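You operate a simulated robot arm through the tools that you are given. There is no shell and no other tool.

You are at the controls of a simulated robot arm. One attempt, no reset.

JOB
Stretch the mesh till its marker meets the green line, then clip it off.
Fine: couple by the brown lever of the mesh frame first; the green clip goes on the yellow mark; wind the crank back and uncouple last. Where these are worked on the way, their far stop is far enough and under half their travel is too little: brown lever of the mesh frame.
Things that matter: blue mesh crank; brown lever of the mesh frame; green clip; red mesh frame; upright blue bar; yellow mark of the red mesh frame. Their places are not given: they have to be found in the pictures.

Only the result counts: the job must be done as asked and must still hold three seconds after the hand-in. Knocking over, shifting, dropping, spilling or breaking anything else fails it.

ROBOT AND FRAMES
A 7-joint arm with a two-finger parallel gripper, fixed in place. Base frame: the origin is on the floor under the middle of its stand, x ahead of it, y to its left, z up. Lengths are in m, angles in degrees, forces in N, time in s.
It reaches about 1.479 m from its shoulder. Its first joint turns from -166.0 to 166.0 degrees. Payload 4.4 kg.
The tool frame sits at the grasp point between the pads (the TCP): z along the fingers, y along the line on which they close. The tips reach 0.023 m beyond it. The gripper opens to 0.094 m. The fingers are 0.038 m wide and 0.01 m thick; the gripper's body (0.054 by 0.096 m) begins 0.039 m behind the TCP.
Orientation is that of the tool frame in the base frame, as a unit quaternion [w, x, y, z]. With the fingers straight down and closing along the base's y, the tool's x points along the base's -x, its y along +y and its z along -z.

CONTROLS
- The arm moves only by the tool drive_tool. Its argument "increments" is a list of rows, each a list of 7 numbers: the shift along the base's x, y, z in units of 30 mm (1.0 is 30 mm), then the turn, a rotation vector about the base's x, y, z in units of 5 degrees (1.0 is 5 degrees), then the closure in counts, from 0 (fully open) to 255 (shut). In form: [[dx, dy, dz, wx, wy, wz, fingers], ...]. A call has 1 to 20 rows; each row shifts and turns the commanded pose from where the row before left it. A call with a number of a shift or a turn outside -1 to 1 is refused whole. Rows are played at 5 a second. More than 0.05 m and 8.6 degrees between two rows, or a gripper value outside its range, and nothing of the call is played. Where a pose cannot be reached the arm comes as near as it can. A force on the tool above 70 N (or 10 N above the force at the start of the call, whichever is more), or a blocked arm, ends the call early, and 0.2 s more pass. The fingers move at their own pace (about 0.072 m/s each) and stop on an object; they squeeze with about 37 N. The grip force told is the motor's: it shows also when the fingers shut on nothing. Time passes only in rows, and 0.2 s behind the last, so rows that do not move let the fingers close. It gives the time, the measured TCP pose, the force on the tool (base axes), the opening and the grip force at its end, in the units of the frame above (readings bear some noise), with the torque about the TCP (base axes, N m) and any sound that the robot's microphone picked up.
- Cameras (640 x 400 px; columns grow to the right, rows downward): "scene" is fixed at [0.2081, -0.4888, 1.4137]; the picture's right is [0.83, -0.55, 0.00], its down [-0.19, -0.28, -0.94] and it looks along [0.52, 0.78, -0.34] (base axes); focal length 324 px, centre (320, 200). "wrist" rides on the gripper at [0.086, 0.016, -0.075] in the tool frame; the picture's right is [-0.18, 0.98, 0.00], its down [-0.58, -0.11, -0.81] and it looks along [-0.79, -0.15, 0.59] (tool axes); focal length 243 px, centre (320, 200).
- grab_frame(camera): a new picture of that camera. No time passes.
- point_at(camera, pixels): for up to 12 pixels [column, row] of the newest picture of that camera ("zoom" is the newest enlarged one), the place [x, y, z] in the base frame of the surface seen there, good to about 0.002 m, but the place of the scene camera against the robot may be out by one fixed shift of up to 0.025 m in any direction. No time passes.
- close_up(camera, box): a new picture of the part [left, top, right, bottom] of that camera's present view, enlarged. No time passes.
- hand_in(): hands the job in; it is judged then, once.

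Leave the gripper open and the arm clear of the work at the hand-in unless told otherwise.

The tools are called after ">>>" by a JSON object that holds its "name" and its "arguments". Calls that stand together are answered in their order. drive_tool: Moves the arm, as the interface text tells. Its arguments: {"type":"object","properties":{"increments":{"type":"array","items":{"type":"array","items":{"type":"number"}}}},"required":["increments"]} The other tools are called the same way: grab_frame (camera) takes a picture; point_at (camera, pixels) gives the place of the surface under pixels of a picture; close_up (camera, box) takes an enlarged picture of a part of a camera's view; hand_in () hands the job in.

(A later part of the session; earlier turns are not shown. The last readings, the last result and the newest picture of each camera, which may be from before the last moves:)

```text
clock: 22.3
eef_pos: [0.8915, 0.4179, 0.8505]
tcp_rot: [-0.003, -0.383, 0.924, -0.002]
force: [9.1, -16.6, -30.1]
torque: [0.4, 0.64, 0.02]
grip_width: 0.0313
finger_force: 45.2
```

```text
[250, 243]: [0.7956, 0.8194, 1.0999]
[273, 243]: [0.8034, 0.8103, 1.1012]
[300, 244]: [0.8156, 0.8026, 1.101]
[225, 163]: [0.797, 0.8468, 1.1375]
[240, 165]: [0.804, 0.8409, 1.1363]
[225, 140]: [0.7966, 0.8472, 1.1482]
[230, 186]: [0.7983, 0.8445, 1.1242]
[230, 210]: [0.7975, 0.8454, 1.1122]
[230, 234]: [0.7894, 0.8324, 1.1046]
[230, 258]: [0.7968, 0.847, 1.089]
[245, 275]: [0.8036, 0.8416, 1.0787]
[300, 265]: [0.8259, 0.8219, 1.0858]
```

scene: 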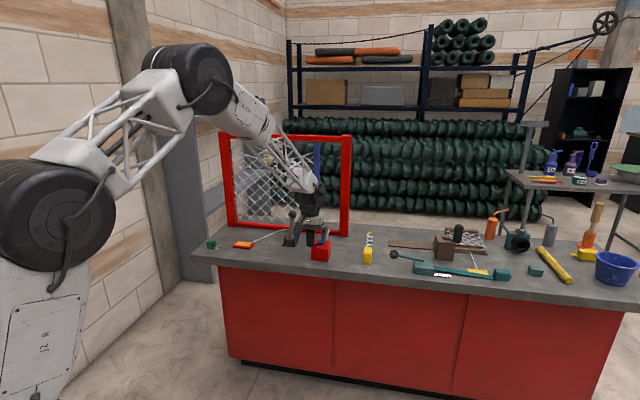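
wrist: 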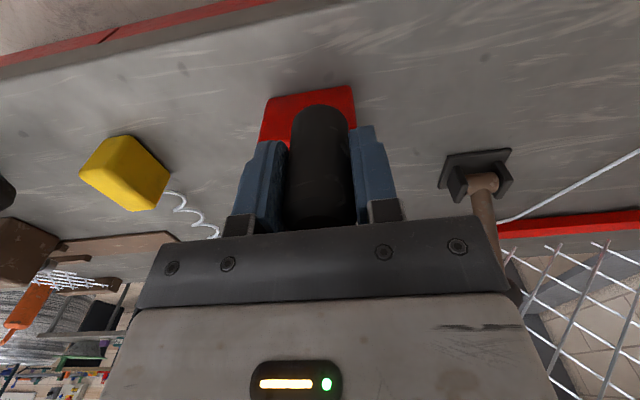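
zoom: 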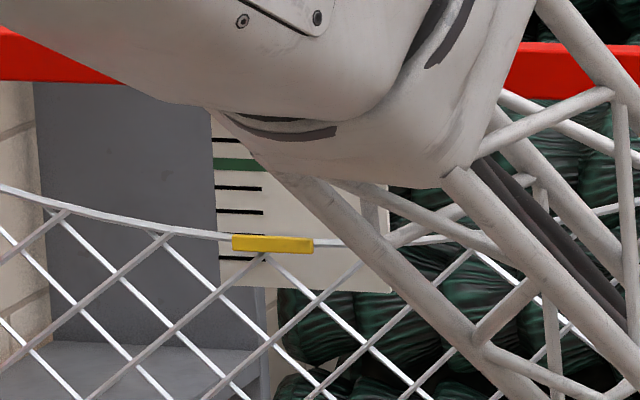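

The marker is at z≈1.101 and the green line's middle at z≈1.137 (marker hangs some 2 cm in front of the plate). About 36 mm to go; so far 13 mm came from 120°. I turn a further 60°.

>>> {"name": "drive_tool", "arguments": {"increments": [[0.184, 0.14, -0.03, 0, 0, 0, 255], [0.164, 0.163, 0, 0, 0, 0, 255], [0.141, 0.183, 0, 0, 0, 0, 255], [0.116, 0.2, 0, 0, 0, 0, 255], [0.089, 0.213, 0, 0, 0, 0, 255], [0.061, 0.223, 0, 0, 0, 0, 255], [0.031, 0.229, 0, 0, 0, 0, 255], [0, 0.231, 0, 0, 0, 0, 255]]}}

>>> {"name": "close_up", "arguments": {"camera": "scene", "box": [230, 130, 340, 260]}}

>>> {"name": "close_up", "arguments": {"camera": "scene", "box": [250, 130, 300, 175]}}

```text
clock: 24.1
eef_pos: [0.9153, 0.4664, 0.8514]
tcp_rot: [-0.002, -0.383, 0.924, -0.001]
force: [-52.7, -6.6, -4.3]
torque: [0.53, 0.46, -0.07]
grip_width: 0.0311
finger_force: 45.0
```

```text
3.08 times, centred on (285, 195) of scene
```

zoom: 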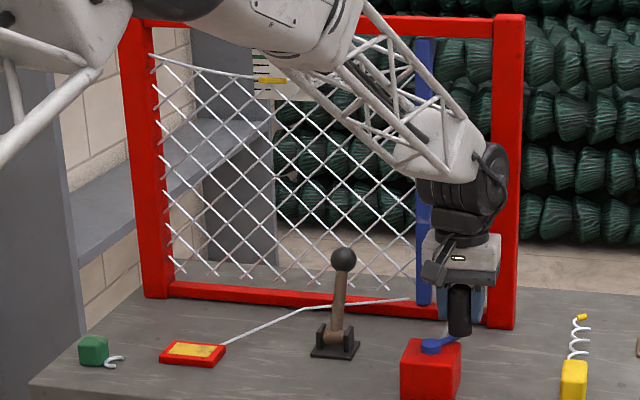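

```text
8.89 times, centred on (275, 152) of scene
```

zoom: 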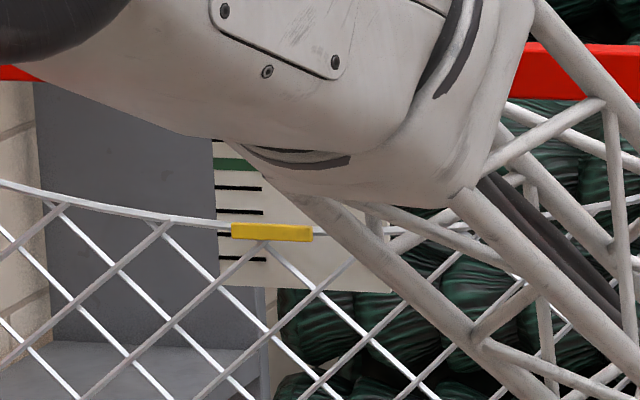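

Marker at zoom row 232. The 53 N now points inward, so I shrink the circle slightly (hub 0.863,0.4605; R 0.051) and turn on 75°.

>>> {"name": "drive_tool", "arguments": {"increments": [[-0.096, 0.167, 0, 0, 0, 0, 255], [-0.057, 0.215, 0, 0, 0, 0, 255], [-0.084, 0.206, 0, 0, 0, 0, 255], [-0.111, 0.193, 0, 0, 0, 0, 255], [-0.135, 0.177, 0, 0, 0, 0, 255], [-0.157, 0.157, 0, 0, 0, 0, 255]]}}

>>> {"name": "close_up", "arguments": {"camera": "scene", "box": [230, 130, 340, 260]}}

```text
clock: 25.5
eef_pos: [0.895, 0.5013, 0.8501]
tcp_rot: [-0.001, -0.384, 0.923, 0.0]
force: [34.6, 43.0, -29.8]
torque: [0.56, 0.67, -0.04]
grip_width: 0.0312
finger_force: 45.1
```

```text
3.08 times, centred on (285, 195) of scene
```

zoom: 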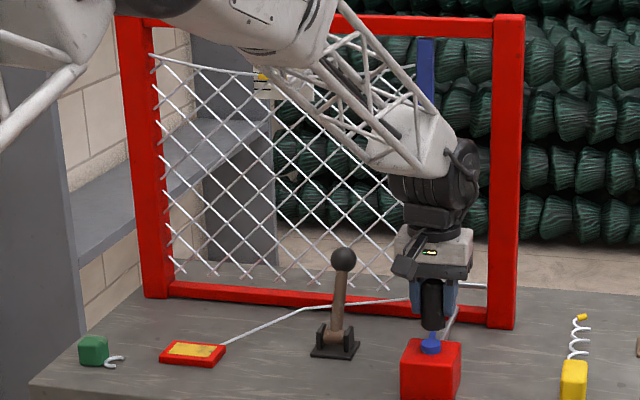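

Marker is hidden partly by the arm now; the residual force is outward (55 N), so I widen the circle again by about 1.5 mm and go on 45°.

>>> {"name": "drive_tool", "arguments": {"increments": [[-0.132, 0.223, 0, 0, 0, 0, 255], [-0.198, 0.115, 0, 0, 0, 0, 255], [-0.211, 0.088, 0, 0, 0, 0, 255], [-0.221, 0.06, 0, 0, 0, 0, 255], [-0.227, 0.03, 0, 0, 0, 0, 255], [-0.229, 0, 0, 0, 0, 0, 255]]}}

>>> {"name": "close_up", "arguments": {"camera": "scene", "box": [230, 130, 340, 260]}}

>>> {"name": "close_up", "arguments": {"camera": "scene", "box": [250, 130, 300, 175]}}

```text
clock: 26.9
eef_pos: [0.8585, 0.516, 0.8506]
tcp_rot: [0.0, -0.383, 0.924, -0.001]
force: [10.6, -40.2, 1.9]
torque: [0.69, -0.64, 0.37]
grip_width: 0.0301
finger_force: 44.9
```

```text
3.08 times, centred on (285, 195) of scene
```

zoom: 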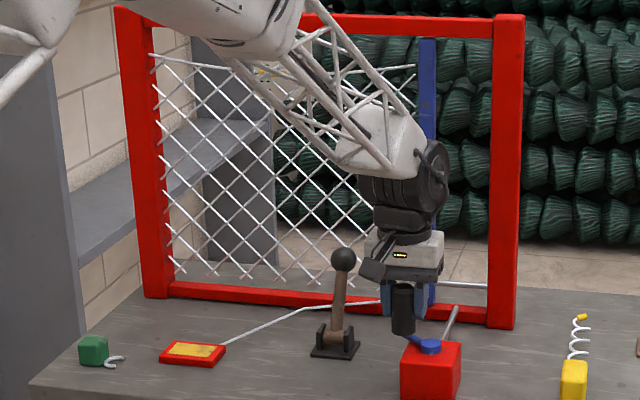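

```text
8.89 times, centred on (275, 152) of scene
```

zoom: 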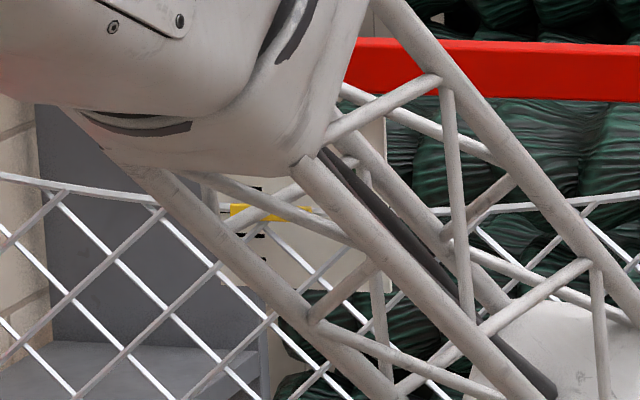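

Marker at zoom row about 212 now. The grip width dropped to 30 mm, so I check with the wrist camera how the handle sits in the pads.

>>> {"name": "close_up", "arguments": {"camera": "wrist", "box": [200, 60, 460, 260]}}

```text
2.00 times, centred on (330, 160) of wrist
```

zoom: 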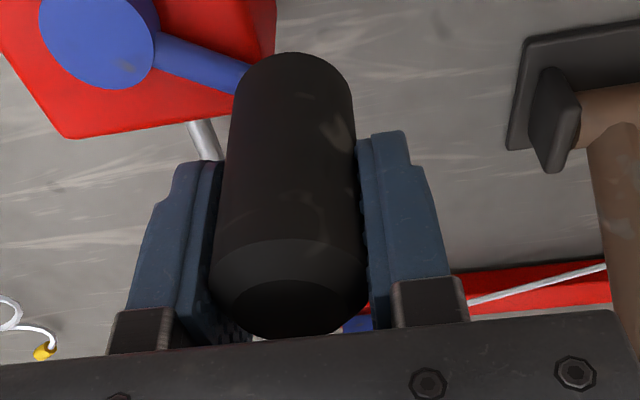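

The handle has slid toward the camera-side edge of the pads. I measure its top centre to see by how much.

>>> {"name": "point_at", "arguments": {"camera": "zoom", "pixels": [[290, 300], [290, 285], [260, 295], [330, 295], [290, 320], [100, 40], [80, 50], [130, 30]]}}

```text
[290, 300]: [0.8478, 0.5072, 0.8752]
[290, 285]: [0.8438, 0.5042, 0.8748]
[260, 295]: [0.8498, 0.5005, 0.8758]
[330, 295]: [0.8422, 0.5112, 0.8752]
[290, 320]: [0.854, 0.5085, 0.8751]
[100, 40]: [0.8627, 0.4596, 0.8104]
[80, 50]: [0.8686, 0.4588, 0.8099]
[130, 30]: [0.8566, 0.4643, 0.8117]
```

Hub centre reads (0.863,0.4595), handle (0.846,0.5055): radius ≈0.05, and the handle is 16 mm off the pads' middle. I'll let go and regrip it properly; first open and see whether the crank stays by itself.

>>> {"name": "drive_tool", "arguments": {"increments": [[0, 0, 0, 0, 0, 0, 100], [0, 0, 0, 0, 0, 0, 0], [0, 0, 0, 0, 0, 0, 0], [0, 0, 0, 0, 0, 0, 0]]}}

>>> {"name": "grab_frame", "arguments": {"camera": "wrist"}}

>>> {"name": "close_up", "arguments": {"camera": "scene", "box": [230, 130, 340, 260]}}

```text
clock: 27.9
eef_pos: [0.8592, 0.5156, 0.8497]
tcp_rot: [-0.001, -0.384, 0.923, -0.001]
force: [0.4, 0.3, 0.3]
torque: [-0.01, 0.02, 0.01]
grip_width: 0.0942
finger_force: 0.0
```

```text
taken
```

wrist: 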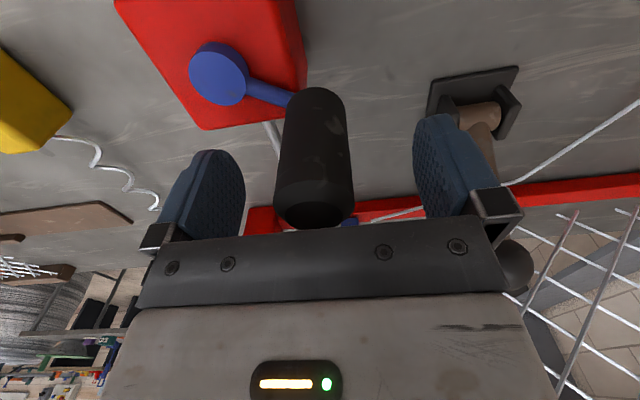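

```text
3.08 times, centred on (285, 195) of scene
```

zoom: 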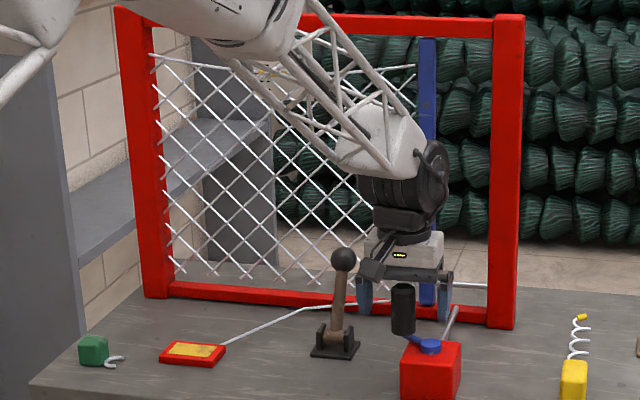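

The crank stays put by itself. Now precise measurements of hub and handle with the fingers open.

>>> {"name": "close_up", "arguments": {"camera": "wrist", "box": [170, 20, 370, 240]}}

```text
1.82 times, centred on (270, 130) of wrist
```

zoom: 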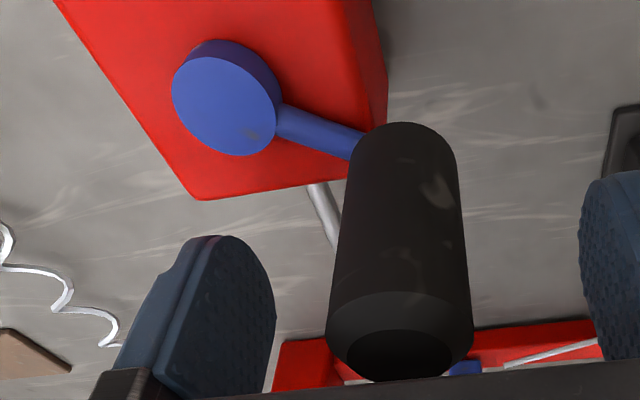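

>>> {"name": "point_at", "arguments": {"camera": "zoom", "pixels": [[224, 106], [180, 106], [268, 108], [224, 64], [224, 148], [400, 353], [360, 353], [440, 353], [400, 335], [400, 372]]}}

```text
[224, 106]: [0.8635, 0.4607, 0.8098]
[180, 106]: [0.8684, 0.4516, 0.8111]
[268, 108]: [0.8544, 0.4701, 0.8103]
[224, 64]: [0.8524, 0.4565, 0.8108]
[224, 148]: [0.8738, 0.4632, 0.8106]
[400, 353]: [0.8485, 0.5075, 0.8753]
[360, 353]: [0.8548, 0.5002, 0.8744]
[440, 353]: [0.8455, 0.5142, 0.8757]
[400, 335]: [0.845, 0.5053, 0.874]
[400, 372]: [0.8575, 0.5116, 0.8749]
```

Hub (0.863,0.4605), handle (0.849,0.508), radius 0.05, at 106° now. I'll lift clear, turn the hand to yaw −40° so that the pads push more along the handle's motion, and come over the handle.

>>> {"name": "drive_tool", "arguments": {"increments": [[0, 0, 1, 0, 0, 0, 0], [0, 0, 1, 0, 0, 0, 0], [-0.02, -0.015, 0, 0, 0, -1, 0], [-0.02, -0.015, 0, 0, 0, -1, 0], [-0.02, -0.015, 0, 0, 0, -1, 0], [-0.02, -0.015, 0, 0, 0, -1, 0], [-0.02, -0.015, 0, 0, 0, -1, 0], [-0.02, -0.015, 0, 0, 0, -1, 0], [-0.02, -0.015, 0, 0, 0, -1, 0], [-0.02, -0.015, 0, 0, 0, -1, 0], [-0.02, -0.015, 0, 0, 0, -1, 0], [-0.02, -0.015, 0, 0, 0, -1, 0], [-0.02, -0.015, 0, 0, 0, -1, 0], [-0.02, -0.015, 0, 0, 0, -1, 0], [-0.02, -0.015, 0, 0, 0, -1, 0], [-0.02, -0.015, 0, 0, 0, -1, 0], [-0.02, -0.015, 0, 0, 0, -1, 0], [-0.02, -0.015, 0, 0, 0, -1, 0], [-0.02, -0.015, 0, 0, 0, -1, 0]]}}

>>> {"name": "grab_frame", "arguments": {"camera": "wrist"}}

>>> {"name": "close_up", "arguments": {"camera": "scene", "box": [230, 130, 340, 260]}}

```text
clock: 31.9
eef_pos: [0.8486, 0.5093, 0.9107]
tcp_rot: [-0.002, 0.343, 0.939, 0.001]
force: [1.0, 0.5, 0.4]
torque: [-0.01, -0.01, -0.01]
grip_width: 0.0939
finger_force: 0.0
```

```text
taken
```

wrist: 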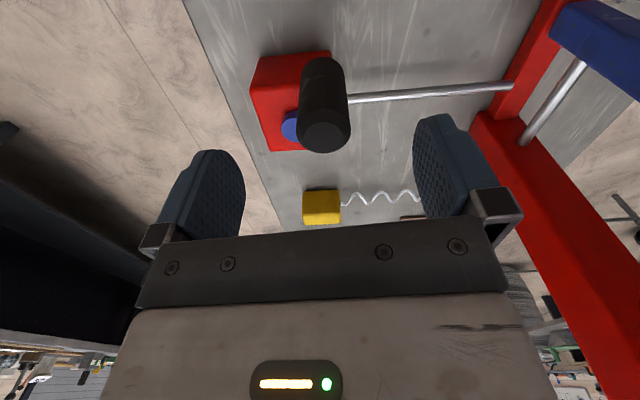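

```text
3.08 times, centred on (285, 195) of scene
```

zoom: 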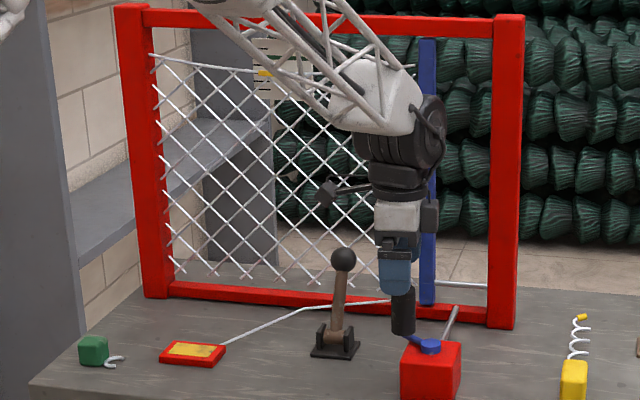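

Hand is at yaw −40° above the handle (top at (323,137)). I verify the handle's top centre from here, and look at the gauge again.

>>> {"name": "point_at", "arguments": {"camera": "wrist", "pixels": [[323, 138], [310, 138], [336, 138], [323, 130], [323, 146], [290, 127]]}}

>>> {"name": "close_up", "arguments": {"camera": "scene", "box": [250, 130, 300, 175]}}

```text
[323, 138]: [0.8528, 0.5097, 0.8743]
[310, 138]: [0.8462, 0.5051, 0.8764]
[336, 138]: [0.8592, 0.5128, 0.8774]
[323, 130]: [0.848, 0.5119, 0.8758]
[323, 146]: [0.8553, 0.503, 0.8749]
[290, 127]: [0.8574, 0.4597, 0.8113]
```

```text
8.89 times, centred on (275, 152) of scene
```

zoom: 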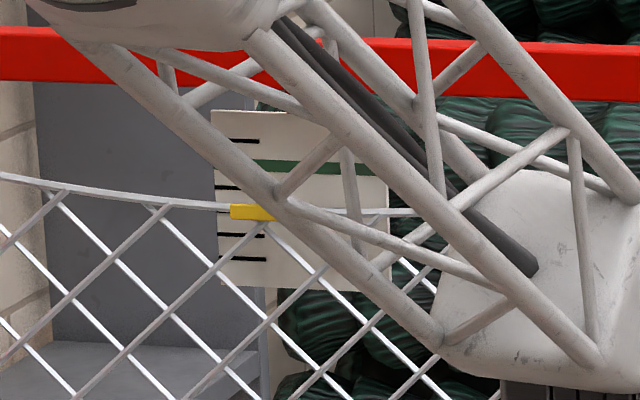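

Handle centre ≈(0.851,0.5085). I lower onto it and close.

>>> {"name": "drive_tool", "arguments": {"increments": [[0.027, -0.009, -0.675, 0, 0, 0, 0], [0.027, -0.009, -0.675, 0, 0, 0, 0], [0.027, -0.009, -0.675, 0, 0, 0, 0], [0, 0, 0, 0, 0, 0, 0], [0, 0, 0, 0, 0, 0, 255], [0, 0, 0, 0, 0, 0, 255], [0, 0, 0, 0, 0, 0, 255], [0, 0, 0, 0, 0, 0, 255]]}}

>>> {"name": "close_up", "arguments": {"camera": "wrist", "box": [200, 60, 460, 260]}}

```text
clock: 33.7
eef_pos: [0.8514, 0.5088, 0.8496]
tcp_rot: [0.0, 0.342, 0.94, 0.0]
force: [0.9, -1.2, -1.7]
torque: [0.56, -0.48, -0.02]
grip_width: 0.0313
finger_force: 44.9
```

```text
2.00 times, centred on (330, 160) of wrist
```

zoom: 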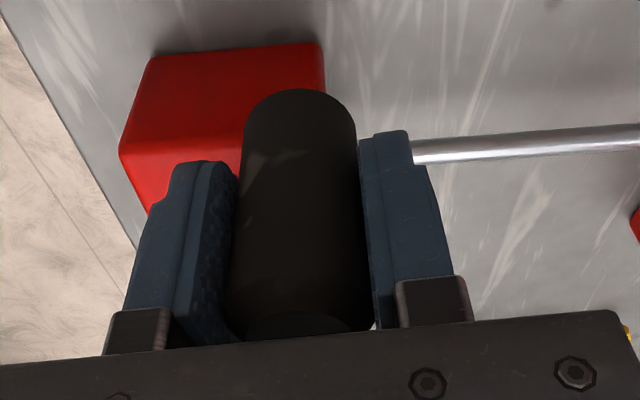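

Well centred, hardly any force. Now I continue counter-clockwise 36°, turning the hand along with it.

>>> {"name": "drive_tool", "arguments": {"increments": [[-0.1663, -0.0494, 0, 0, 0, 0.77, 255], [-0.1602, -0.0663, 0, 0, 0, 0.77, 255], [-0.1524, -0.0828, 0, 0, 0, 0.77, 255], [-0.143, -0.0981, 0, 0, 0, 0.77, 255], [-0.1319, -0.1127, 0, 0, 0, 0.77, 255], [-0.1193, -0.1259, 0, 0, 0, 0.77, 255]]}}

>>> {"name": "close_up", "arguments": {"camera": "scene", "box": [250, 130, 300, 175]}}

>>> {"name": "close_up", "arguments": {"camera": "wrist", "box": [200, 60, 460, 260]}}

```text
clock: 35.1
eef_pos: [0.8245, 0.4921, 0.8509]
tcp_rot: [-0.001, 0.145, 0.989, 0.0]
force: [13.4, -8.4, 6.4]
torque: [0.63, -0.1, 0.03]
grip_width: 0.0312
finger_force: 44.2
```

```text
8.89 times, centred on (275, 152) of scene
```

zoom: 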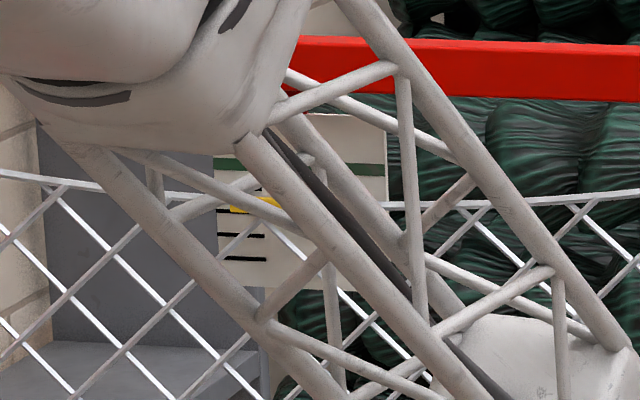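

```text
2.00 times, centred on (330, 160) of wrist
```

zoom: 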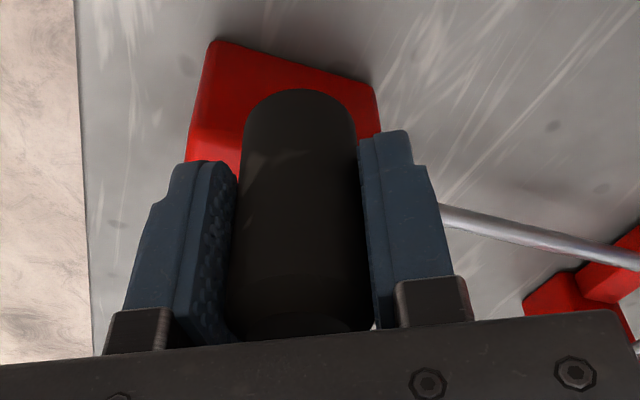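

Very smooth now (16 N). Marker at about row 204. Continue 48° more in the same way.

>>> {"name": "drive_tool", "arguments": {"increments": [[-0.1055, -0.1375, 0, 0, 0, 0.77, 255], [-0.0906, -0.1478, 0, 0, 0, 0.77, 255], [-0.0747, -0.1566, 0, 0, 0, 0.77, 255], [-0.0578, -0.1635, 0, 0, 0, 0.77, 255], [-0.0406, -0.1687, 0, 0, 0, 0.77, 255], [-0.0225, -0.1718, 0, 0, 0, 0.77, 255], [-0.0046, -0.1735, 0, 0, 0, 0.77, 255], [0.0138, -0.1728, 0, 0, 0, 0.77, 255]]}}

>>> {"name": "close_up", "arguments": {"camera": "scene", "box": [250, 130, 300, 175]}}

>>> {"name": "close_up", "arguments": {"camera": "wrist", "box": [200, 60, 460, 260]}}

```text
clock: 36.9
eef_pos: [0.8131, 0.4549, 0.8504]
tcp_rot: [-0.001, -0.122, 0.993, 0.0]
force: [7.3, 2.3, 18.8]
torque: [0.68, 0.27, 0.0]
grip_width: 0.0314
finger_force: 45.3
```

```text
8.89 times, centred on (275, 152) of scene
```

zoom: 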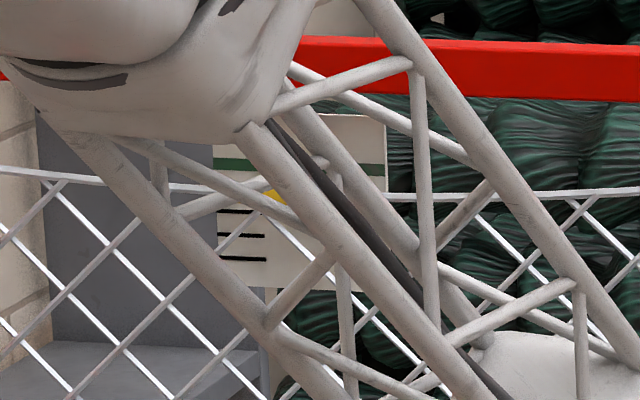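

```text
2.00 times, centred on (330, 160) of wrist
```

zoom: 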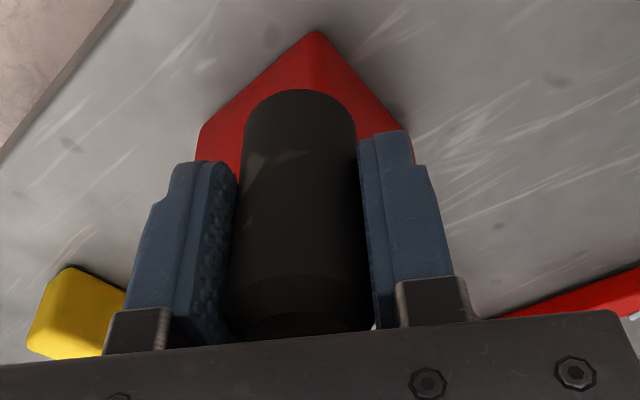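

One full turn so far; the marker is near row 192 (mostly behind a strut). I go 24° further and then measure.

>>> {"name": "drive_tool", "arguments": {"increments": [[0.0315, -0.1705, -0.02, 0, 0, 0.77, 255], [0.0494, -0.1663, 0, 0, 0, 0.77, 255], [0.0663, -0.1602, 0, 0, 0, 0.77, 255], [0.0828, -0.1524, 0, 0, 0, 0.77, 255]]}}

>>> {"name": "close_up", "arguments": {"camera": "scene", "box": [250, 130, 300, 175]}}

```text
clock: 37.9
eef_pos: [0.821, 0.4327, 0.8503]
tcp_rot: [-0.002, -0.255, 0.967, -0.001]
force: [5.1, 5.4, 21.7]
torque: [0.6, 0.38, -0.02]
grip_width: 0.0315
finger_force: 44.9
```

```text
8.89 times, centred on (275, 152) of scene
```

zoom: 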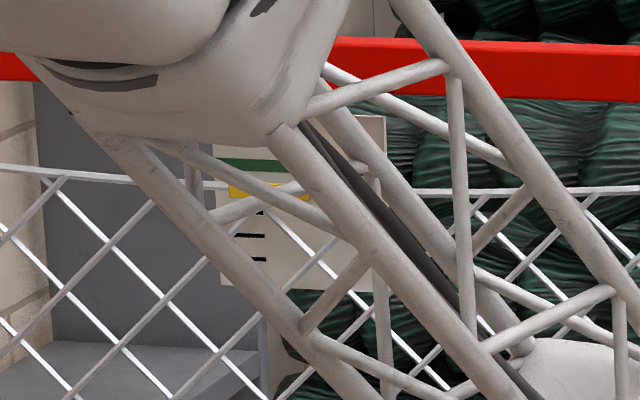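

>>> {"name": "point_at", "arguments": {"camera": "zoom", "pixels": [[238, 190], [240, 187], [295, 190], [285, 188], [230, 165], [250, 166], [232, 162], [232, 169], [225, 148], [240, 160]]}}

```text
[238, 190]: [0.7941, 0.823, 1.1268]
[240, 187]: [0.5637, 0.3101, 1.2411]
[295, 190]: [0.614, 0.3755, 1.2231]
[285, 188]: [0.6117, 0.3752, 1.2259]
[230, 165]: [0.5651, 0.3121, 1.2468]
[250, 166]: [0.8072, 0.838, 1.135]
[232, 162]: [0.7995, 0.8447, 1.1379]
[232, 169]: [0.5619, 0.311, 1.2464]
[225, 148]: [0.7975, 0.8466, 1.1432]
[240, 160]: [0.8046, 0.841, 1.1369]
```

At this point the marker's z≈1.127 against the line's ≈1.136: about 9–10 mm left, roughly 80° of crank. I turn 54° more, then measure carefully.

>>> {"name": "drive_tool", "arguments": {"increments": [[0.0981, -0.143, -0.02, 0, 0, 0.77, 255], [0.1127, -0.1319, 0, 0, 0, 0.77, 255], [0.1259, -0.1193, 0, 0, 0, 0.77, 255], [0.1375, -0.1055, 0, 0, 0, 0.77, 255], [0.1478, -0.0906, 0, 0, 0, 0.77, 255], [0.1566, -0.0747, 0, 0, 0, 0.77, 255], [0.1635, -0.0578, 0, 0, 0, 0.77, 255], [0.1687, -0.0406, 0, 0, 0, 0.77, 255], [0.1718, -0.0225, 0, 0, 0, 0.77, 255]]}}

>>> {"name": "close_up", "arguments": {"camera": "scene", "box": [250, 130, 300, 175]}}

>>> {"name": "close_up", "arguments": {"camera": "wrist", "box": [200, 60, 460, 260]}}

```text
clock: 39.9
eef_pos: [0.8589, 0.4098, 0.8494]
tcp_rot: [0.0, -0.531, 0.847, -0.001]
force: [-2.8, -3.5, 52.7]
torque: [0.17, 0.77, 0.01]
grip_width: 0.0314
finger_force: 44.4
```

```text
8.89 times, centred on (275, 152) of scene
```

zoom: 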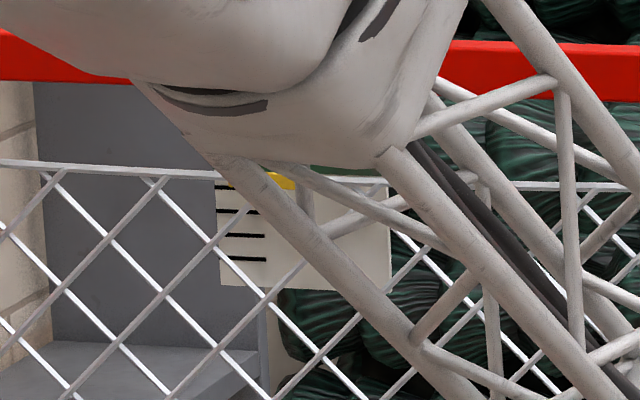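

```text
2.00 times, centred on (330, 160) of wrist
```

zoom: 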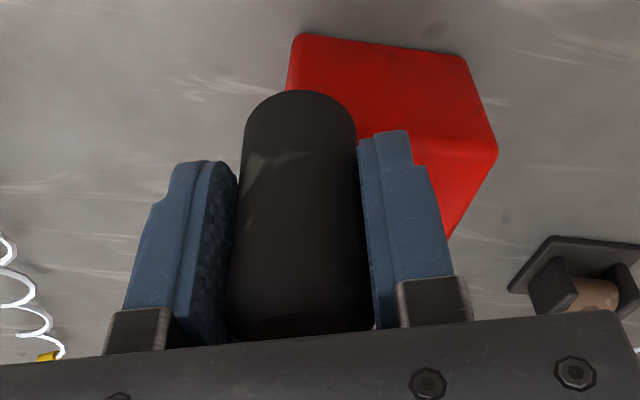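

Marker near row 181. The upward force of 53 N comes from my being slightly too low, so I raise 2 mm while turning 18° more; then I'll let go and clear the view for a careful look.

>>> {"name": "drive_tool", "arguments": {"increments": [[0.1735, -0.0046, 0.05, 0, 0, 0.77, 255], [0.1728, 0.0138, 0.03, 0, 0, 0.77, 255], [0.1705, 0.0315, 0, 0, 0, 0.77, 255], [0, 0, 0, 0, 0, 0, 255]]}}

>>> {"name": "close_up", "arguments": {"camera": "scene", "box": [250, 130, 300, 175]}}

```text
clock: 40.9
eef_pos: [0.8727, 0.4107, 0.8505]
tcp_rot: [-0.001, -0.613, 0.79, -0.001]
force: [-3.2, 5.9, 20.1]
torque: [-0.12, -0.47, 0.01]
grip_width: 0.0315
finger_force: 45.0
```

```text
8.89 times, centred on (275, 152) of scene
```

zoom: 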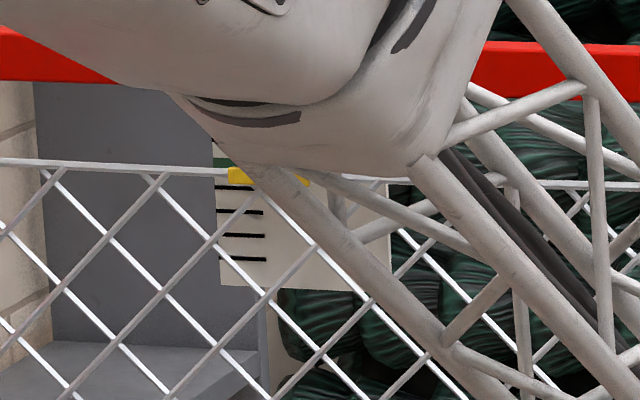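

Marker at about row 176. I open, lift off the handle and bring the wrist camera level with the marker (in front of the mesh) for an undistorted look.

>>> {"name": "drive_tool", "arguments": {"increments": [[0, 0, 0, 0, 0, 0, 100], [0, 0, 0, 0, 0, 0, 0], [0, 0, 0, 0, 0, 0, 0], [0, 0, 1, 0, 0, 0, 0], [0, 0, 1, 0, 0, 0, 0], [0, 0, 1, 0, 0, 0, 0], [-0.41, 0.745, 0.42, 0, 0, -1, 0], [-0.41, 0.745, 0.42, 0, 0, -1, 0], [-0.41, 0.745, 0.42, 0, 0, -1, 0], [-0.41, 0.745, 0.42, 0, 0, -1, 0], [-0.41, 0.745, 0.42, 0, 0, -1, 0], [-0.41, 0.745, 0.42, 0, 0, -1, 0]]}}

>>> {"name": "grab_frame", "arguments": {"camera": "scene"}}

```text
clock: 43.5
eef_pos: [0.7991, 0.5451, 1.0165]
tcp_rot: [-0.001, -0.387, 0.922, 0.0]
force: [-0.1, -0.1, -0.4]
torque: [0.04, -0.03, -0.01]
grip_width: 0.0942
finger_force: 0.0
```

```text
taken
```

scene: 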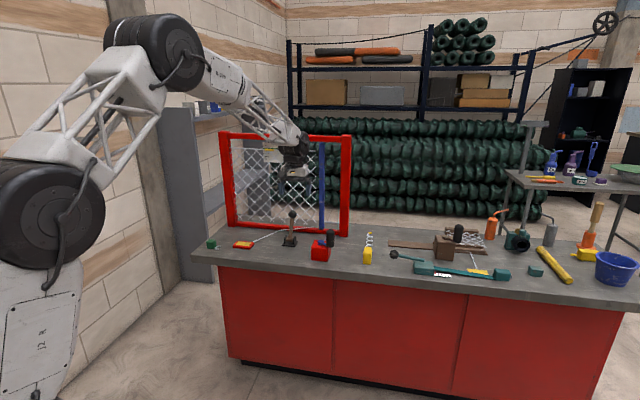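

Clear of the crank, the crank stayed. Now the second part of the move with the tilt.

>>> {"name": "drive_tool", "arguments": {"increments": [[-0.43, 0.746, 0.423, 0.636, -0.636, 0, 0], [-0.43, 0.746, 0.423, 0.636, -0.636, 0, 0], [-0.43, 0.746, 0.423, 0.636, -0.636, 0, 0], [-0.43, 0.746, 0.423, 0.636, -0.636, 0, 0], [-0.43, 0.746, 0.423, 0.636, -0.636, 0, 0], [-0.43, 0.746, 0.423, 0.636, -0.636, 0, 0], [-0.43, 0.746, 0.423, 0.636, -0.636, 0, 0], [-0.43, 0.746, 0.423, 0.636, -0.636, 0, 0], [0, 0, 0, 0, 0, 0, 0]]}}

>>> {"name": "grab_frame", "arguments": {"camera": "wrist"}}

>>> {"name": "grab_frame", "arguments": {"camera": "scene"}}

```text
clock: 45.5
eef_pos: [0.6971, 0.7235, 1.1206]
tcp_rot: [0.285, -0.368, 0.877, 0.117]
force: [0.6, -0.6, -1.0]
torque: [0.01, 0.01, -0.01]
grip_width: 0.0939
finger_force: 0.0
```

```text
taken
```

wrist: 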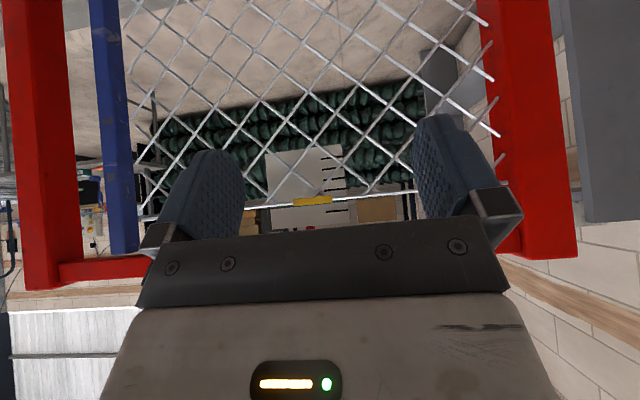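

```text
taken
```

scene: 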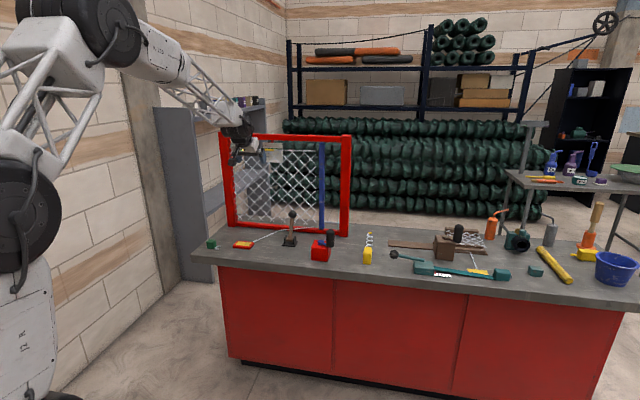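

The marker is visible at (313,201) in the wrist view and the gauge behind it. I enlarge both views.

>>> {"name": "close_up", "arguments": {"camera": "scene", "box": [245, 130, 305, 175]}}

>>> {"name": "close_up", "arguments": {"camera": "wrist", "box": [240, 140, 400, 240]}}

```text
8.89 times, centred on (275, 152) of scene
```

zoom: 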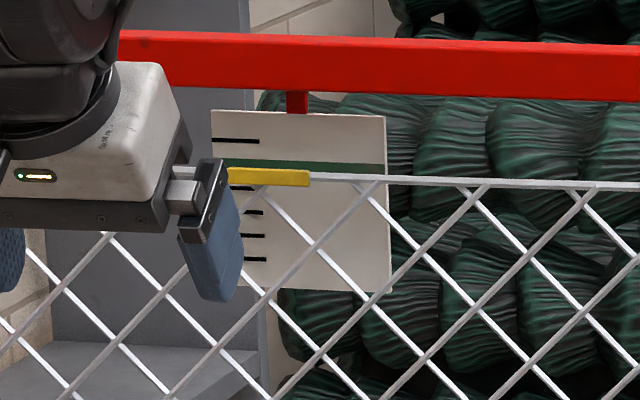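

```text
4.00 times, centred on (320, 190) of wrist
```

zoom: 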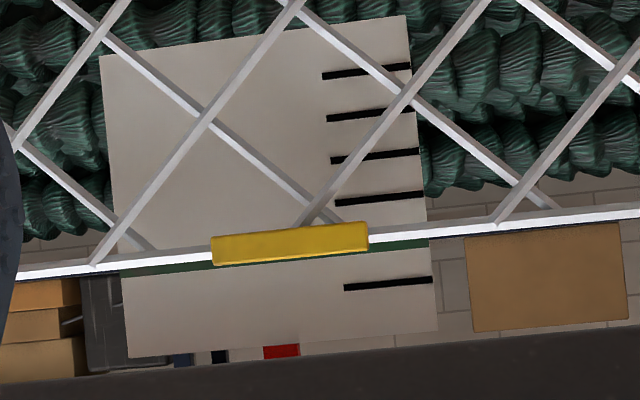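

>>> {"name": "point_at", "arguments": {"camera": "zoom", "pixels": [[290, 243], [240, 248], [345, 238], [200, 264], [150, 269], [410, 245], [395, 283], [380, 200], [380, 155], [290, 228], [290, 258], [300, 300]]}}

```text
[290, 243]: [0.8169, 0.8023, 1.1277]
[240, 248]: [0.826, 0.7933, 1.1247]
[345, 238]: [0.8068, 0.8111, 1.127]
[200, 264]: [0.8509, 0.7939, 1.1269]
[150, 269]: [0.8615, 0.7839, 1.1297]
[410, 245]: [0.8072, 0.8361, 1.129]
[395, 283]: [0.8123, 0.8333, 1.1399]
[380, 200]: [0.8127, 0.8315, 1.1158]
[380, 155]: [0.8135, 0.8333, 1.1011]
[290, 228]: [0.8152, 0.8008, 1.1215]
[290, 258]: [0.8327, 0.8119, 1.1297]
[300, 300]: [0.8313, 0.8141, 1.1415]
```

Seen level: marker z≈1.1265, green line ≈1.1285; comparing with the tick spacing the marker is about 1.5–2.5 mm too low. So about 16° more of crank. I return the same way to above the handle.

>>> {"name": "drive_tool", "arguments": {"increments": [[0.43, -0.746, -0.423, -0.636, 0.636, 0, 0], [0.43, -0.746, -0.423, -0.636, 0.636, 0, 0], [0.43, -0.746, -0.423, -0.636, 0.636, 0, 0], [0.43, -0.746, -0.423, -0.636, 0.636, 0, 0], [0.43, -0.746, -0.423, -0.636, 0.636, 0, 0], [0.43, -0.746, -0.423, -0.636, 0.636, 0, 0], [0.43, -0.746, -0.423, -0.636, 0.636, 0, 0], [0.43, -0.746, -0.423, -0.636, 0.636, 0, 0], [0.41, -0.745, -0.42, 0, 0, 1, 0], [0.41, -0.745, -0.42, 0, 0, 1, 0], [0.41, -0.745, -0.42, 0, 0, 1, 0], [0.41, -0.745, -0.42, 0, 0, 1, 0], [0.41, -0.745, -0.42, 0, 0, 1, 0], [0.41, -0.745, -0.42, 0, 0, 1, 0], [0, 0, 0, 0, 0, 0, 0]]}}

>>> {"name": "grab_frame", "arguments": {"camera": "wrist"}}

```text
clock: 48.7
eef_pos: [0.8731, 0.4128, 0.9417]
tcp_rot: [-0.001, -0.613, 0.79, -0.001]
force: [0.5, -0.3, 0.6]
torque: [0.0, 0.03, -0.01]
grip_width: 0.0941
finger_force: 0.1
```

```text
taken
```

wrist: 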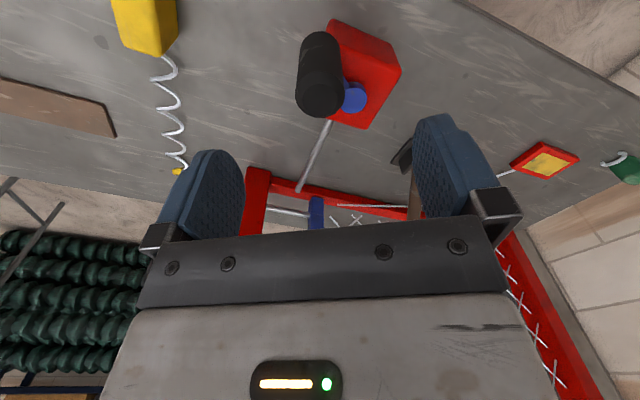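

>>> {"name": "point_at", "arguments": {"camera": "wrist", "pixels": [[319, 97], [309, 97], [330, 97], [319, 90], [319, 104], [355, 97], [349, 100]]}}

```text
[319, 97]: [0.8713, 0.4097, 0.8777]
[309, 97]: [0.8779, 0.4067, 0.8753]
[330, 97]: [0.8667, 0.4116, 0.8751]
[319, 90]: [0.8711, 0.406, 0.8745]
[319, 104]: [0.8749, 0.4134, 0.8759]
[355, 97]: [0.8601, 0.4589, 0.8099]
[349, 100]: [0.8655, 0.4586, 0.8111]
```

Handle top centre ≈(0.872,0.410), at 280°. I lower, close, and turn 16° further counter-clockwise.

>>> {"name": "drive_tool", "arguments": {"increments": [[-0.02, -0.06, -1, 0, 0, 0, 0], [0, 0, -1, 0, 0, 0, 0], [0, 0, -1, 0, 0, 0, 0], [0, 0, 0, 0, 0, 0, 0], [0, 0, 0, 0, 0, 0, 255], [0, 0, 0, 0, 0, 0, 255], [0, 0, 0, 0, 0, 0, 255], [0, 0, 0, 0, 0, 0, 255]]}}

>>> {"name": "close_up", "arguments": {"camera": "scene", "box": [245, 130, 305, 175]}}

>>> {"name": "close_up", "arguments": {"camera": "wrist", "box": [200, 60, 460, 260]}}

```text
clock: 50.5
eef_pos: [0.873, 0.4114, 0.8505]
tcp_rot: [-0.001, -0.613, 0.79, -0.002]
force: [1.1, 0.2, -0.5]
torque: [0.19, 0.71, 0.0]
grip_width: 0.0312
finger_force: 45.2
```

```text
8.89 times, centred on (275, 152) of scene
```

zoom: 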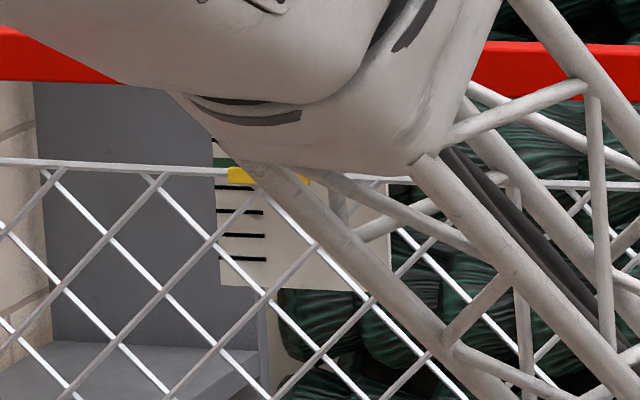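

```text
2.00 times, centred on (330, 160) of wrist
```

zoom: 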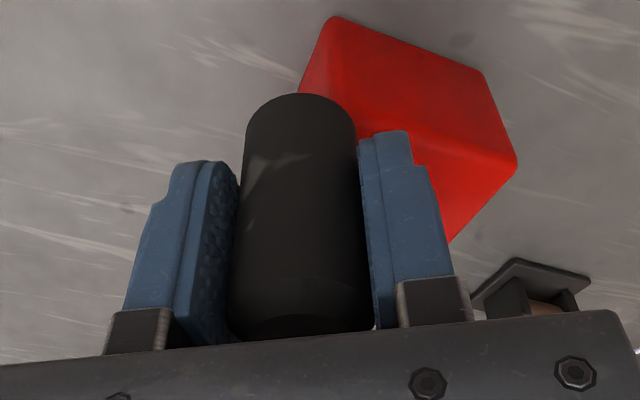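

Good grip, little force. Turning 16° more.

>>> {"name": "drive_tool", "arguments": {"increments": [[0.115, 0.0244, 0, 0, 0, 0.8, 255], [0.1129, 0.0323, 0, 0, 0, 0.8, 255], [0.1104, 0.0402, 0, 0, 0, 0.8, 255], [0.1074, 0.0478, 0, 0, 0, 0.8, 255], [0, 0, 0, 0, 0, 0, 255]]}}

>>> {"name": "close_up", "arguments": {"camera": "scene", "box": [245, 130, 305, 175]}}

```text
clock: 51.7
eef_pos: [0.8876, 0.4141, 0.8513]
tcp_rot: [0.001, 0.717, -0.697, 0.001]
force: [-11.4, 16.7, -11.6]
torque: [-0.06, -0.72, 0.01]
grip_width: 0.0314
finger_force: 45.3
```

```text
8.89 times, centred on (275, 152) of scene
```

zoom: 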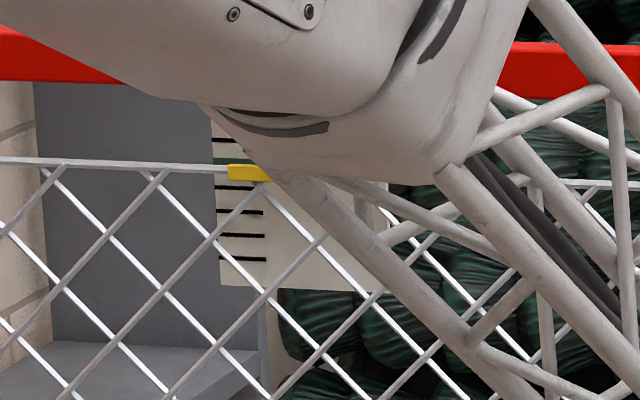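

Marker rose to about row 172. I read its height in the scene picture and then release and look level again.

>>> {"name": "point_at", "arguments": {"camera": "zoom", "pixels": [[240, 172], [250, 173], [260, 174], [235, 160], [225, 162], [240, 158], [232, 187], [232, 211], [250, 170], [250, 176]]}}

>>> {"name": "drive_tool", "arguments": {"increments": [[0, 0, 0, 0, 0, 0, 100], [0, 0, 0, 0, 0, 0, 0], [0, 0, 0, 0, 0, 0, 0], [0, 0, 1, 0, 0, 0, 0], [0, 0, 1, 0, 0, 0, 0], [0, 0, 1, 0, 0, -1, 0], [-0.49, 0.72, 0.42, 0, 0, -1, 0], [-0.49, 0.72, 0.42, 0, 0, -1, 0], [-0.49, 0.72, 0.42, 0, 0, -1, 0], [-0.49, 0.72, 0.42, 0, 0, -1, 0], [-0.49, 0.73, 0.42, 0, 0, -1, 0], [-0.49, 0.73, 0.42, 0, 0, -1, 0], [-0.43, 0.746, 0.423, 0, 0, -1, 0], [-0.43, 0.746, 0.423, 0, 0, -1, 0], [0, 0, 0, 0, 0, -0.3, 0]]}}

```text
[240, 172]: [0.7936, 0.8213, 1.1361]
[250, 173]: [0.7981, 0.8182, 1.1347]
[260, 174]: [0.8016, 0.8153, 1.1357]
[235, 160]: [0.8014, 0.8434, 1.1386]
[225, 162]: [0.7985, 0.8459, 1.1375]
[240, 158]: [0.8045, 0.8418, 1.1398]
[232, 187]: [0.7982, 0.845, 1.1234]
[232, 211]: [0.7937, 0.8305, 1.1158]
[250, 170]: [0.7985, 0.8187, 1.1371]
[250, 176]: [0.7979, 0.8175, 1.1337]
```

```text
clock: 54.9
eef_pos: [0.7703, 0.5894, 1.0421]
tcp_rot: [-0.002, -0.383, 0.924, -0.001]
force: [-0.4, 0.7, 0.4]
torque: [0.03, 0.02, 0.03]
grip_width: 0.0937
finger_force: 0.1
```

By the scene readings the marker is at z≈1.1355 and the line at ≈1.136. Now the level wrist look for a check.

>>> {"name": "drive_tool", "arguments": {"increments": [[-0.305, 0.559, 0.327, 0.636, -0.636, 0, 0], [-0.305, 0.559, 0.327, 0.636, -0.636, 0, 0], [-0.305, 0.559, 0.327, 0.636, -0.636, 0, 0], [-0.305, 0.559, 0.327, 0.636, -0.636, 0, 0], [-0.305, 0.559, 0.327, 0.636, -0.636, 0, 0], [-0.305, 0.559, 0.327, 0.636, -0.636, 0, 0], [-0.305, 0.559, 0.327, 0.636, -0.636, 0, 0], [-0.305, 0.559, 0.327, 0.636, -0.636, 0, 0], [0, 0, 0, 0, 0, 0, 0]]}}

>>> {"name": "close_up", "arguments": {"camera": "wrist", "box": [240, 140, 400, 240]}}

>>> {"name": "close_up", "arguments": {"camera": "scene", "box": [245, 130, 305, 175]}}

```text
clock: 56.9
eef_pos: [0.7004, 0.7234, 1.1187]
tcp_rot: [0.284, -0.364, 0.879, 0.117]
force: [-0.9, 0.1, -0.7]
torque: [-0.02, 0.02, 0.02]
grip_width: 0.0943
finger_force: 0.0
```

```text
4.00 times, centred on (320, 190) of wrist
```

zoom: 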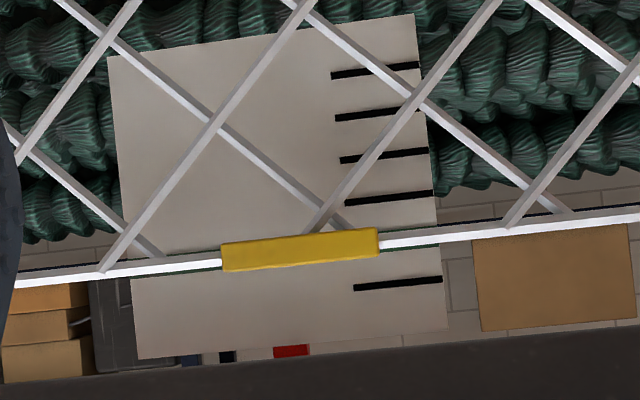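

```text
8.89 times, centred on (275, 152) of scene
```

zoom: 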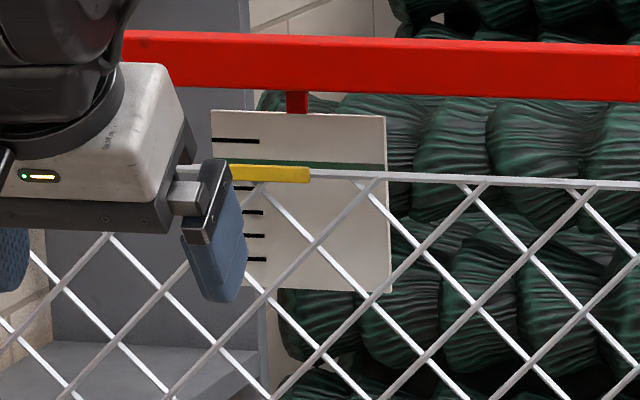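

Level view: the marker (300,249) lies exactly over the interpolated green-line position (between ticks at rows 198 and 284), so the mesh is stretched right. Next the clip. I check where the grey shelf at left is before going there.

>>> {"name": "grab_frame", "arguments": {"camera": "scene"}}

>>> {"name": "point_at", "arguments": {"camera": "scene", "pixels": [[170, 200], [185, 150], [205, 150], [190, 250], [200, 200], [211, 243], [218, 246], [222, 243], [243, 243]]}}

```text
taken
```

scene: 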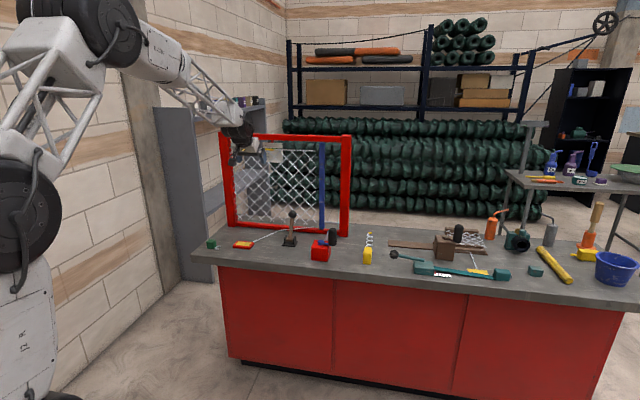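

```text
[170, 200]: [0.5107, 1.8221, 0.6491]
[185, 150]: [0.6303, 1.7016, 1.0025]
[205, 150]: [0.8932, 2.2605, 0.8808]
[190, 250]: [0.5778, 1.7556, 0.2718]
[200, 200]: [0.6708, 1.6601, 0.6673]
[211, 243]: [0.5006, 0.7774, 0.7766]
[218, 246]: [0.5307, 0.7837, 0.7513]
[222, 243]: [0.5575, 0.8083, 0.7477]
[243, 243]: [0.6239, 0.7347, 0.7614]
```

The shelf is far off (y≈1.7). I back away from the frame, straighten the hand and go to a viewpoint above the clip.

>>> {"name": "drive_tool", "arguments": {"increments": [[-0.42, -0.42, -0.2, -0.636, 0.636, 0, 0], [-0.42, -0.42, -0.2, -0.636, 0.636, 0, 0], [-0.42, -0.42, -0.2, -0.636, 0.636, 0, 0], [-0.42, -0.42, -0.2, -0.636, 0.636, 0, 0], [-0.42, -0.42, -0.2, -0.636, 0.636, 0, 0], [-0.42, -0.42, -0.2, -0.636, 0.636, 0, 0], [-0.42, -0.42, -0.2, -0.636, 0.636, 0, 0], [-0.42, -0.42, -0.2, -0.636, 0.636, 0, 0], [-0.556, 0.65, -0.783, 0, 0, 0, 0], [-0.556, 0.65, -0.783, 0, 0, 0, 0], [-0.556, 0.65, -0.783, 0, 0, 0, 0], [-0.556, 0.65, -0.783, 0, 0, 0, 0], [-0.556, 0.65, -0.783, 0, 0, 0, 0], [-0.556, 0.65, -0.783, 0, 0, 0, 0], [0, 0, 0, 0, 0, 0, 0]]}}

>>> {"name": "grab_frame", "arguments": {"camera": "wrist"}}

>>> {"name": "close_up", "arguments": {"camera": "scene", "box": [245, 130, 305, 175]}}

```text
clock: 60.1
eef_pos: [0.4993, 0.7398, 0.931]
tcp_rot: [-0.002, -0.383, 0.924, 0.0]
force: [0.3, -0.8, -0.5]
torque: [0.01, 0.02, -0.01]
grip_width: 0.094
finger_force: 0.1
```

```text
taken
```

wrist: 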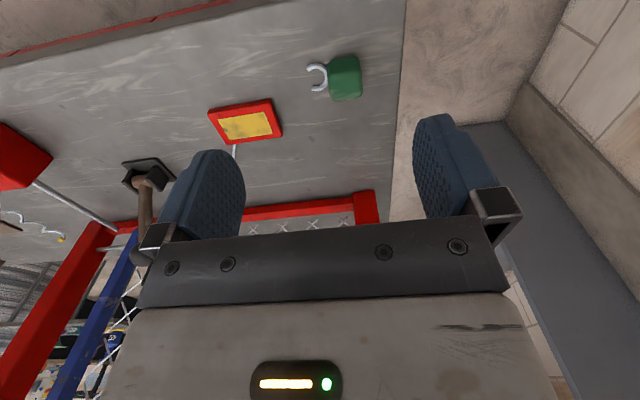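

```text
8.89 times, centred on (275, 152) of scene
```

zoom: 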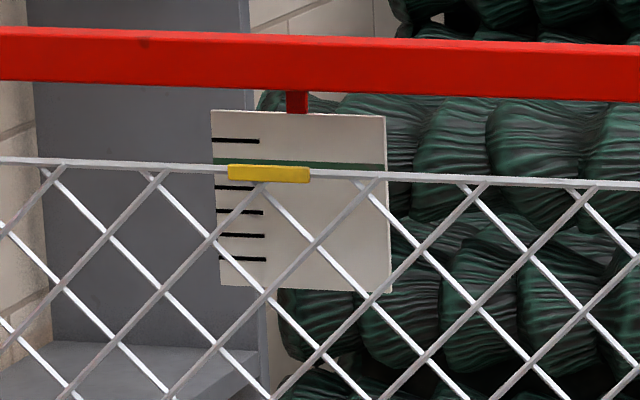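

A clear view of the gauge: I take readings of marker and line here, and enlarge the clip in the wrist view.

>>> {"name": "point_at", "arguments": {"camera": "zoom", "pixels": [[240, 172], [255, 172.5], [270, 174], [285, 174], [300, 175], [220, 162], [330, 166], [350, 167], [370, 167], [235, 141], [235, 187], [235, 211]]}}

>>> {"name": "close_up", "arguments": {"camera": "wrist", "box": [190, 40, 390, 160]}}

```text
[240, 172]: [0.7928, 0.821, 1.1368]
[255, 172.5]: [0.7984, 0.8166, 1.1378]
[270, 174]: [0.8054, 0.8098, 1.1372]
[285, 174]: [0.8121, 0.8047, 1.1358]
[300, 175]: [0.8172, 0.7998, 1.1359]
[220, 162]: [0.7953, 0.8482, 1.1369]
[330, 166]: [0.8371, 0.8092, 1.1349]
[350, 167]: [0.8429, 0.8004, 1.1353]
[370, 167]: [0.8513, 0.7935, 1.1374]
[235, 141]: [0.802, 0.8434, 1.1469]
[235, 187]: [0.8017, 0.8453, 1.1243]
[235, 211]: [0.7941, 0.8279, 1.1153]
```

```text
3.20 times, centred on (290, 100) of wrist
```

zoom: 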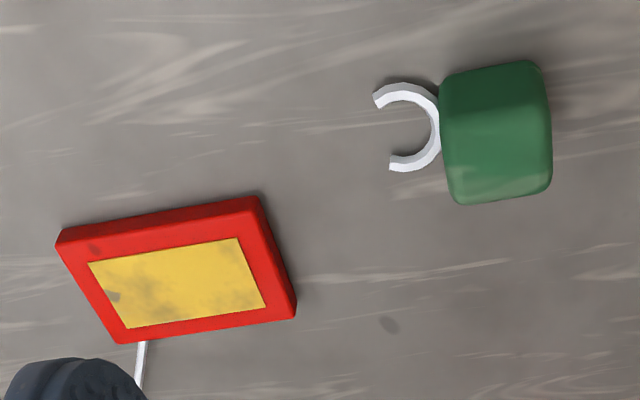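

Marker z average 1.1367, line 1.1361: matched. Now I measure the clip and the mark in the enlarged wrist view.

>>> {"name": "point_at", "arguments": {"camera": "zoom", "pixels": [[495, 150], [455, 95], [535, 85], [545, 165], [460, 180], [460, 195], [540, 190], [377, 100], [393, 165], [433, 125], [178, 283], [95, 265]]}}

>>> {"name": "point_at", "arguments": {"camera": "wrist", "pixels": [[219, 124], [264, 115], [272, 135], [231, 142], [246, 125], [208, 113], [271, 101], [282, 138], [229, 147]]}}

```text
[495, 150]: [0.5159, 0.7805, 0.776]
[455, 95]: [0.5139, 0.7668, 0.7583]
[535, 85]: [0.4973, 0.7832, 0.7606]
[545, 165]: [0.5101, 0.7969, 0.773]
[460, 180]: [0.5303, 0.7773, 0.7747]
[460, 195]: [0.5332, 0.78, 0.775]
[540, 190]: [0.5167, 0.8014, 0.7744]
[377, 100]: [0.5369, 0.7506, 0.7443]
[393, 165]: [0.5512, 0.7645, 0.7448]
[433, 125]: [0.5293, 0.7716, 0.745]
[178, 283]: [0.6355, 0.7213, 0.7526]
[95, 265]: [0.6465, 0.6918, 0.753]
```

```text
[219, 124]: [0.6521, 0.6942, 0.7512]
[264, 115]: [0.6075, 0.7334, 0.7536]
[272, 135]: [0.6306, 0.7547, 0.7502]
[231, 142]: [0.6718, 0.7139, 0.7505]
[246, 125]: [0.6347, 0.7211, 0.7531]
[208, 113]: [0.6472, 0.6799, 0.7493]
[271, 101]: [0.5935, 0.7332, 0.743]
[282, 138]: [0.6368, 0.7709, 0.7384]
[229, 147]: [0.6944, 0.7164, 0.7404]
```

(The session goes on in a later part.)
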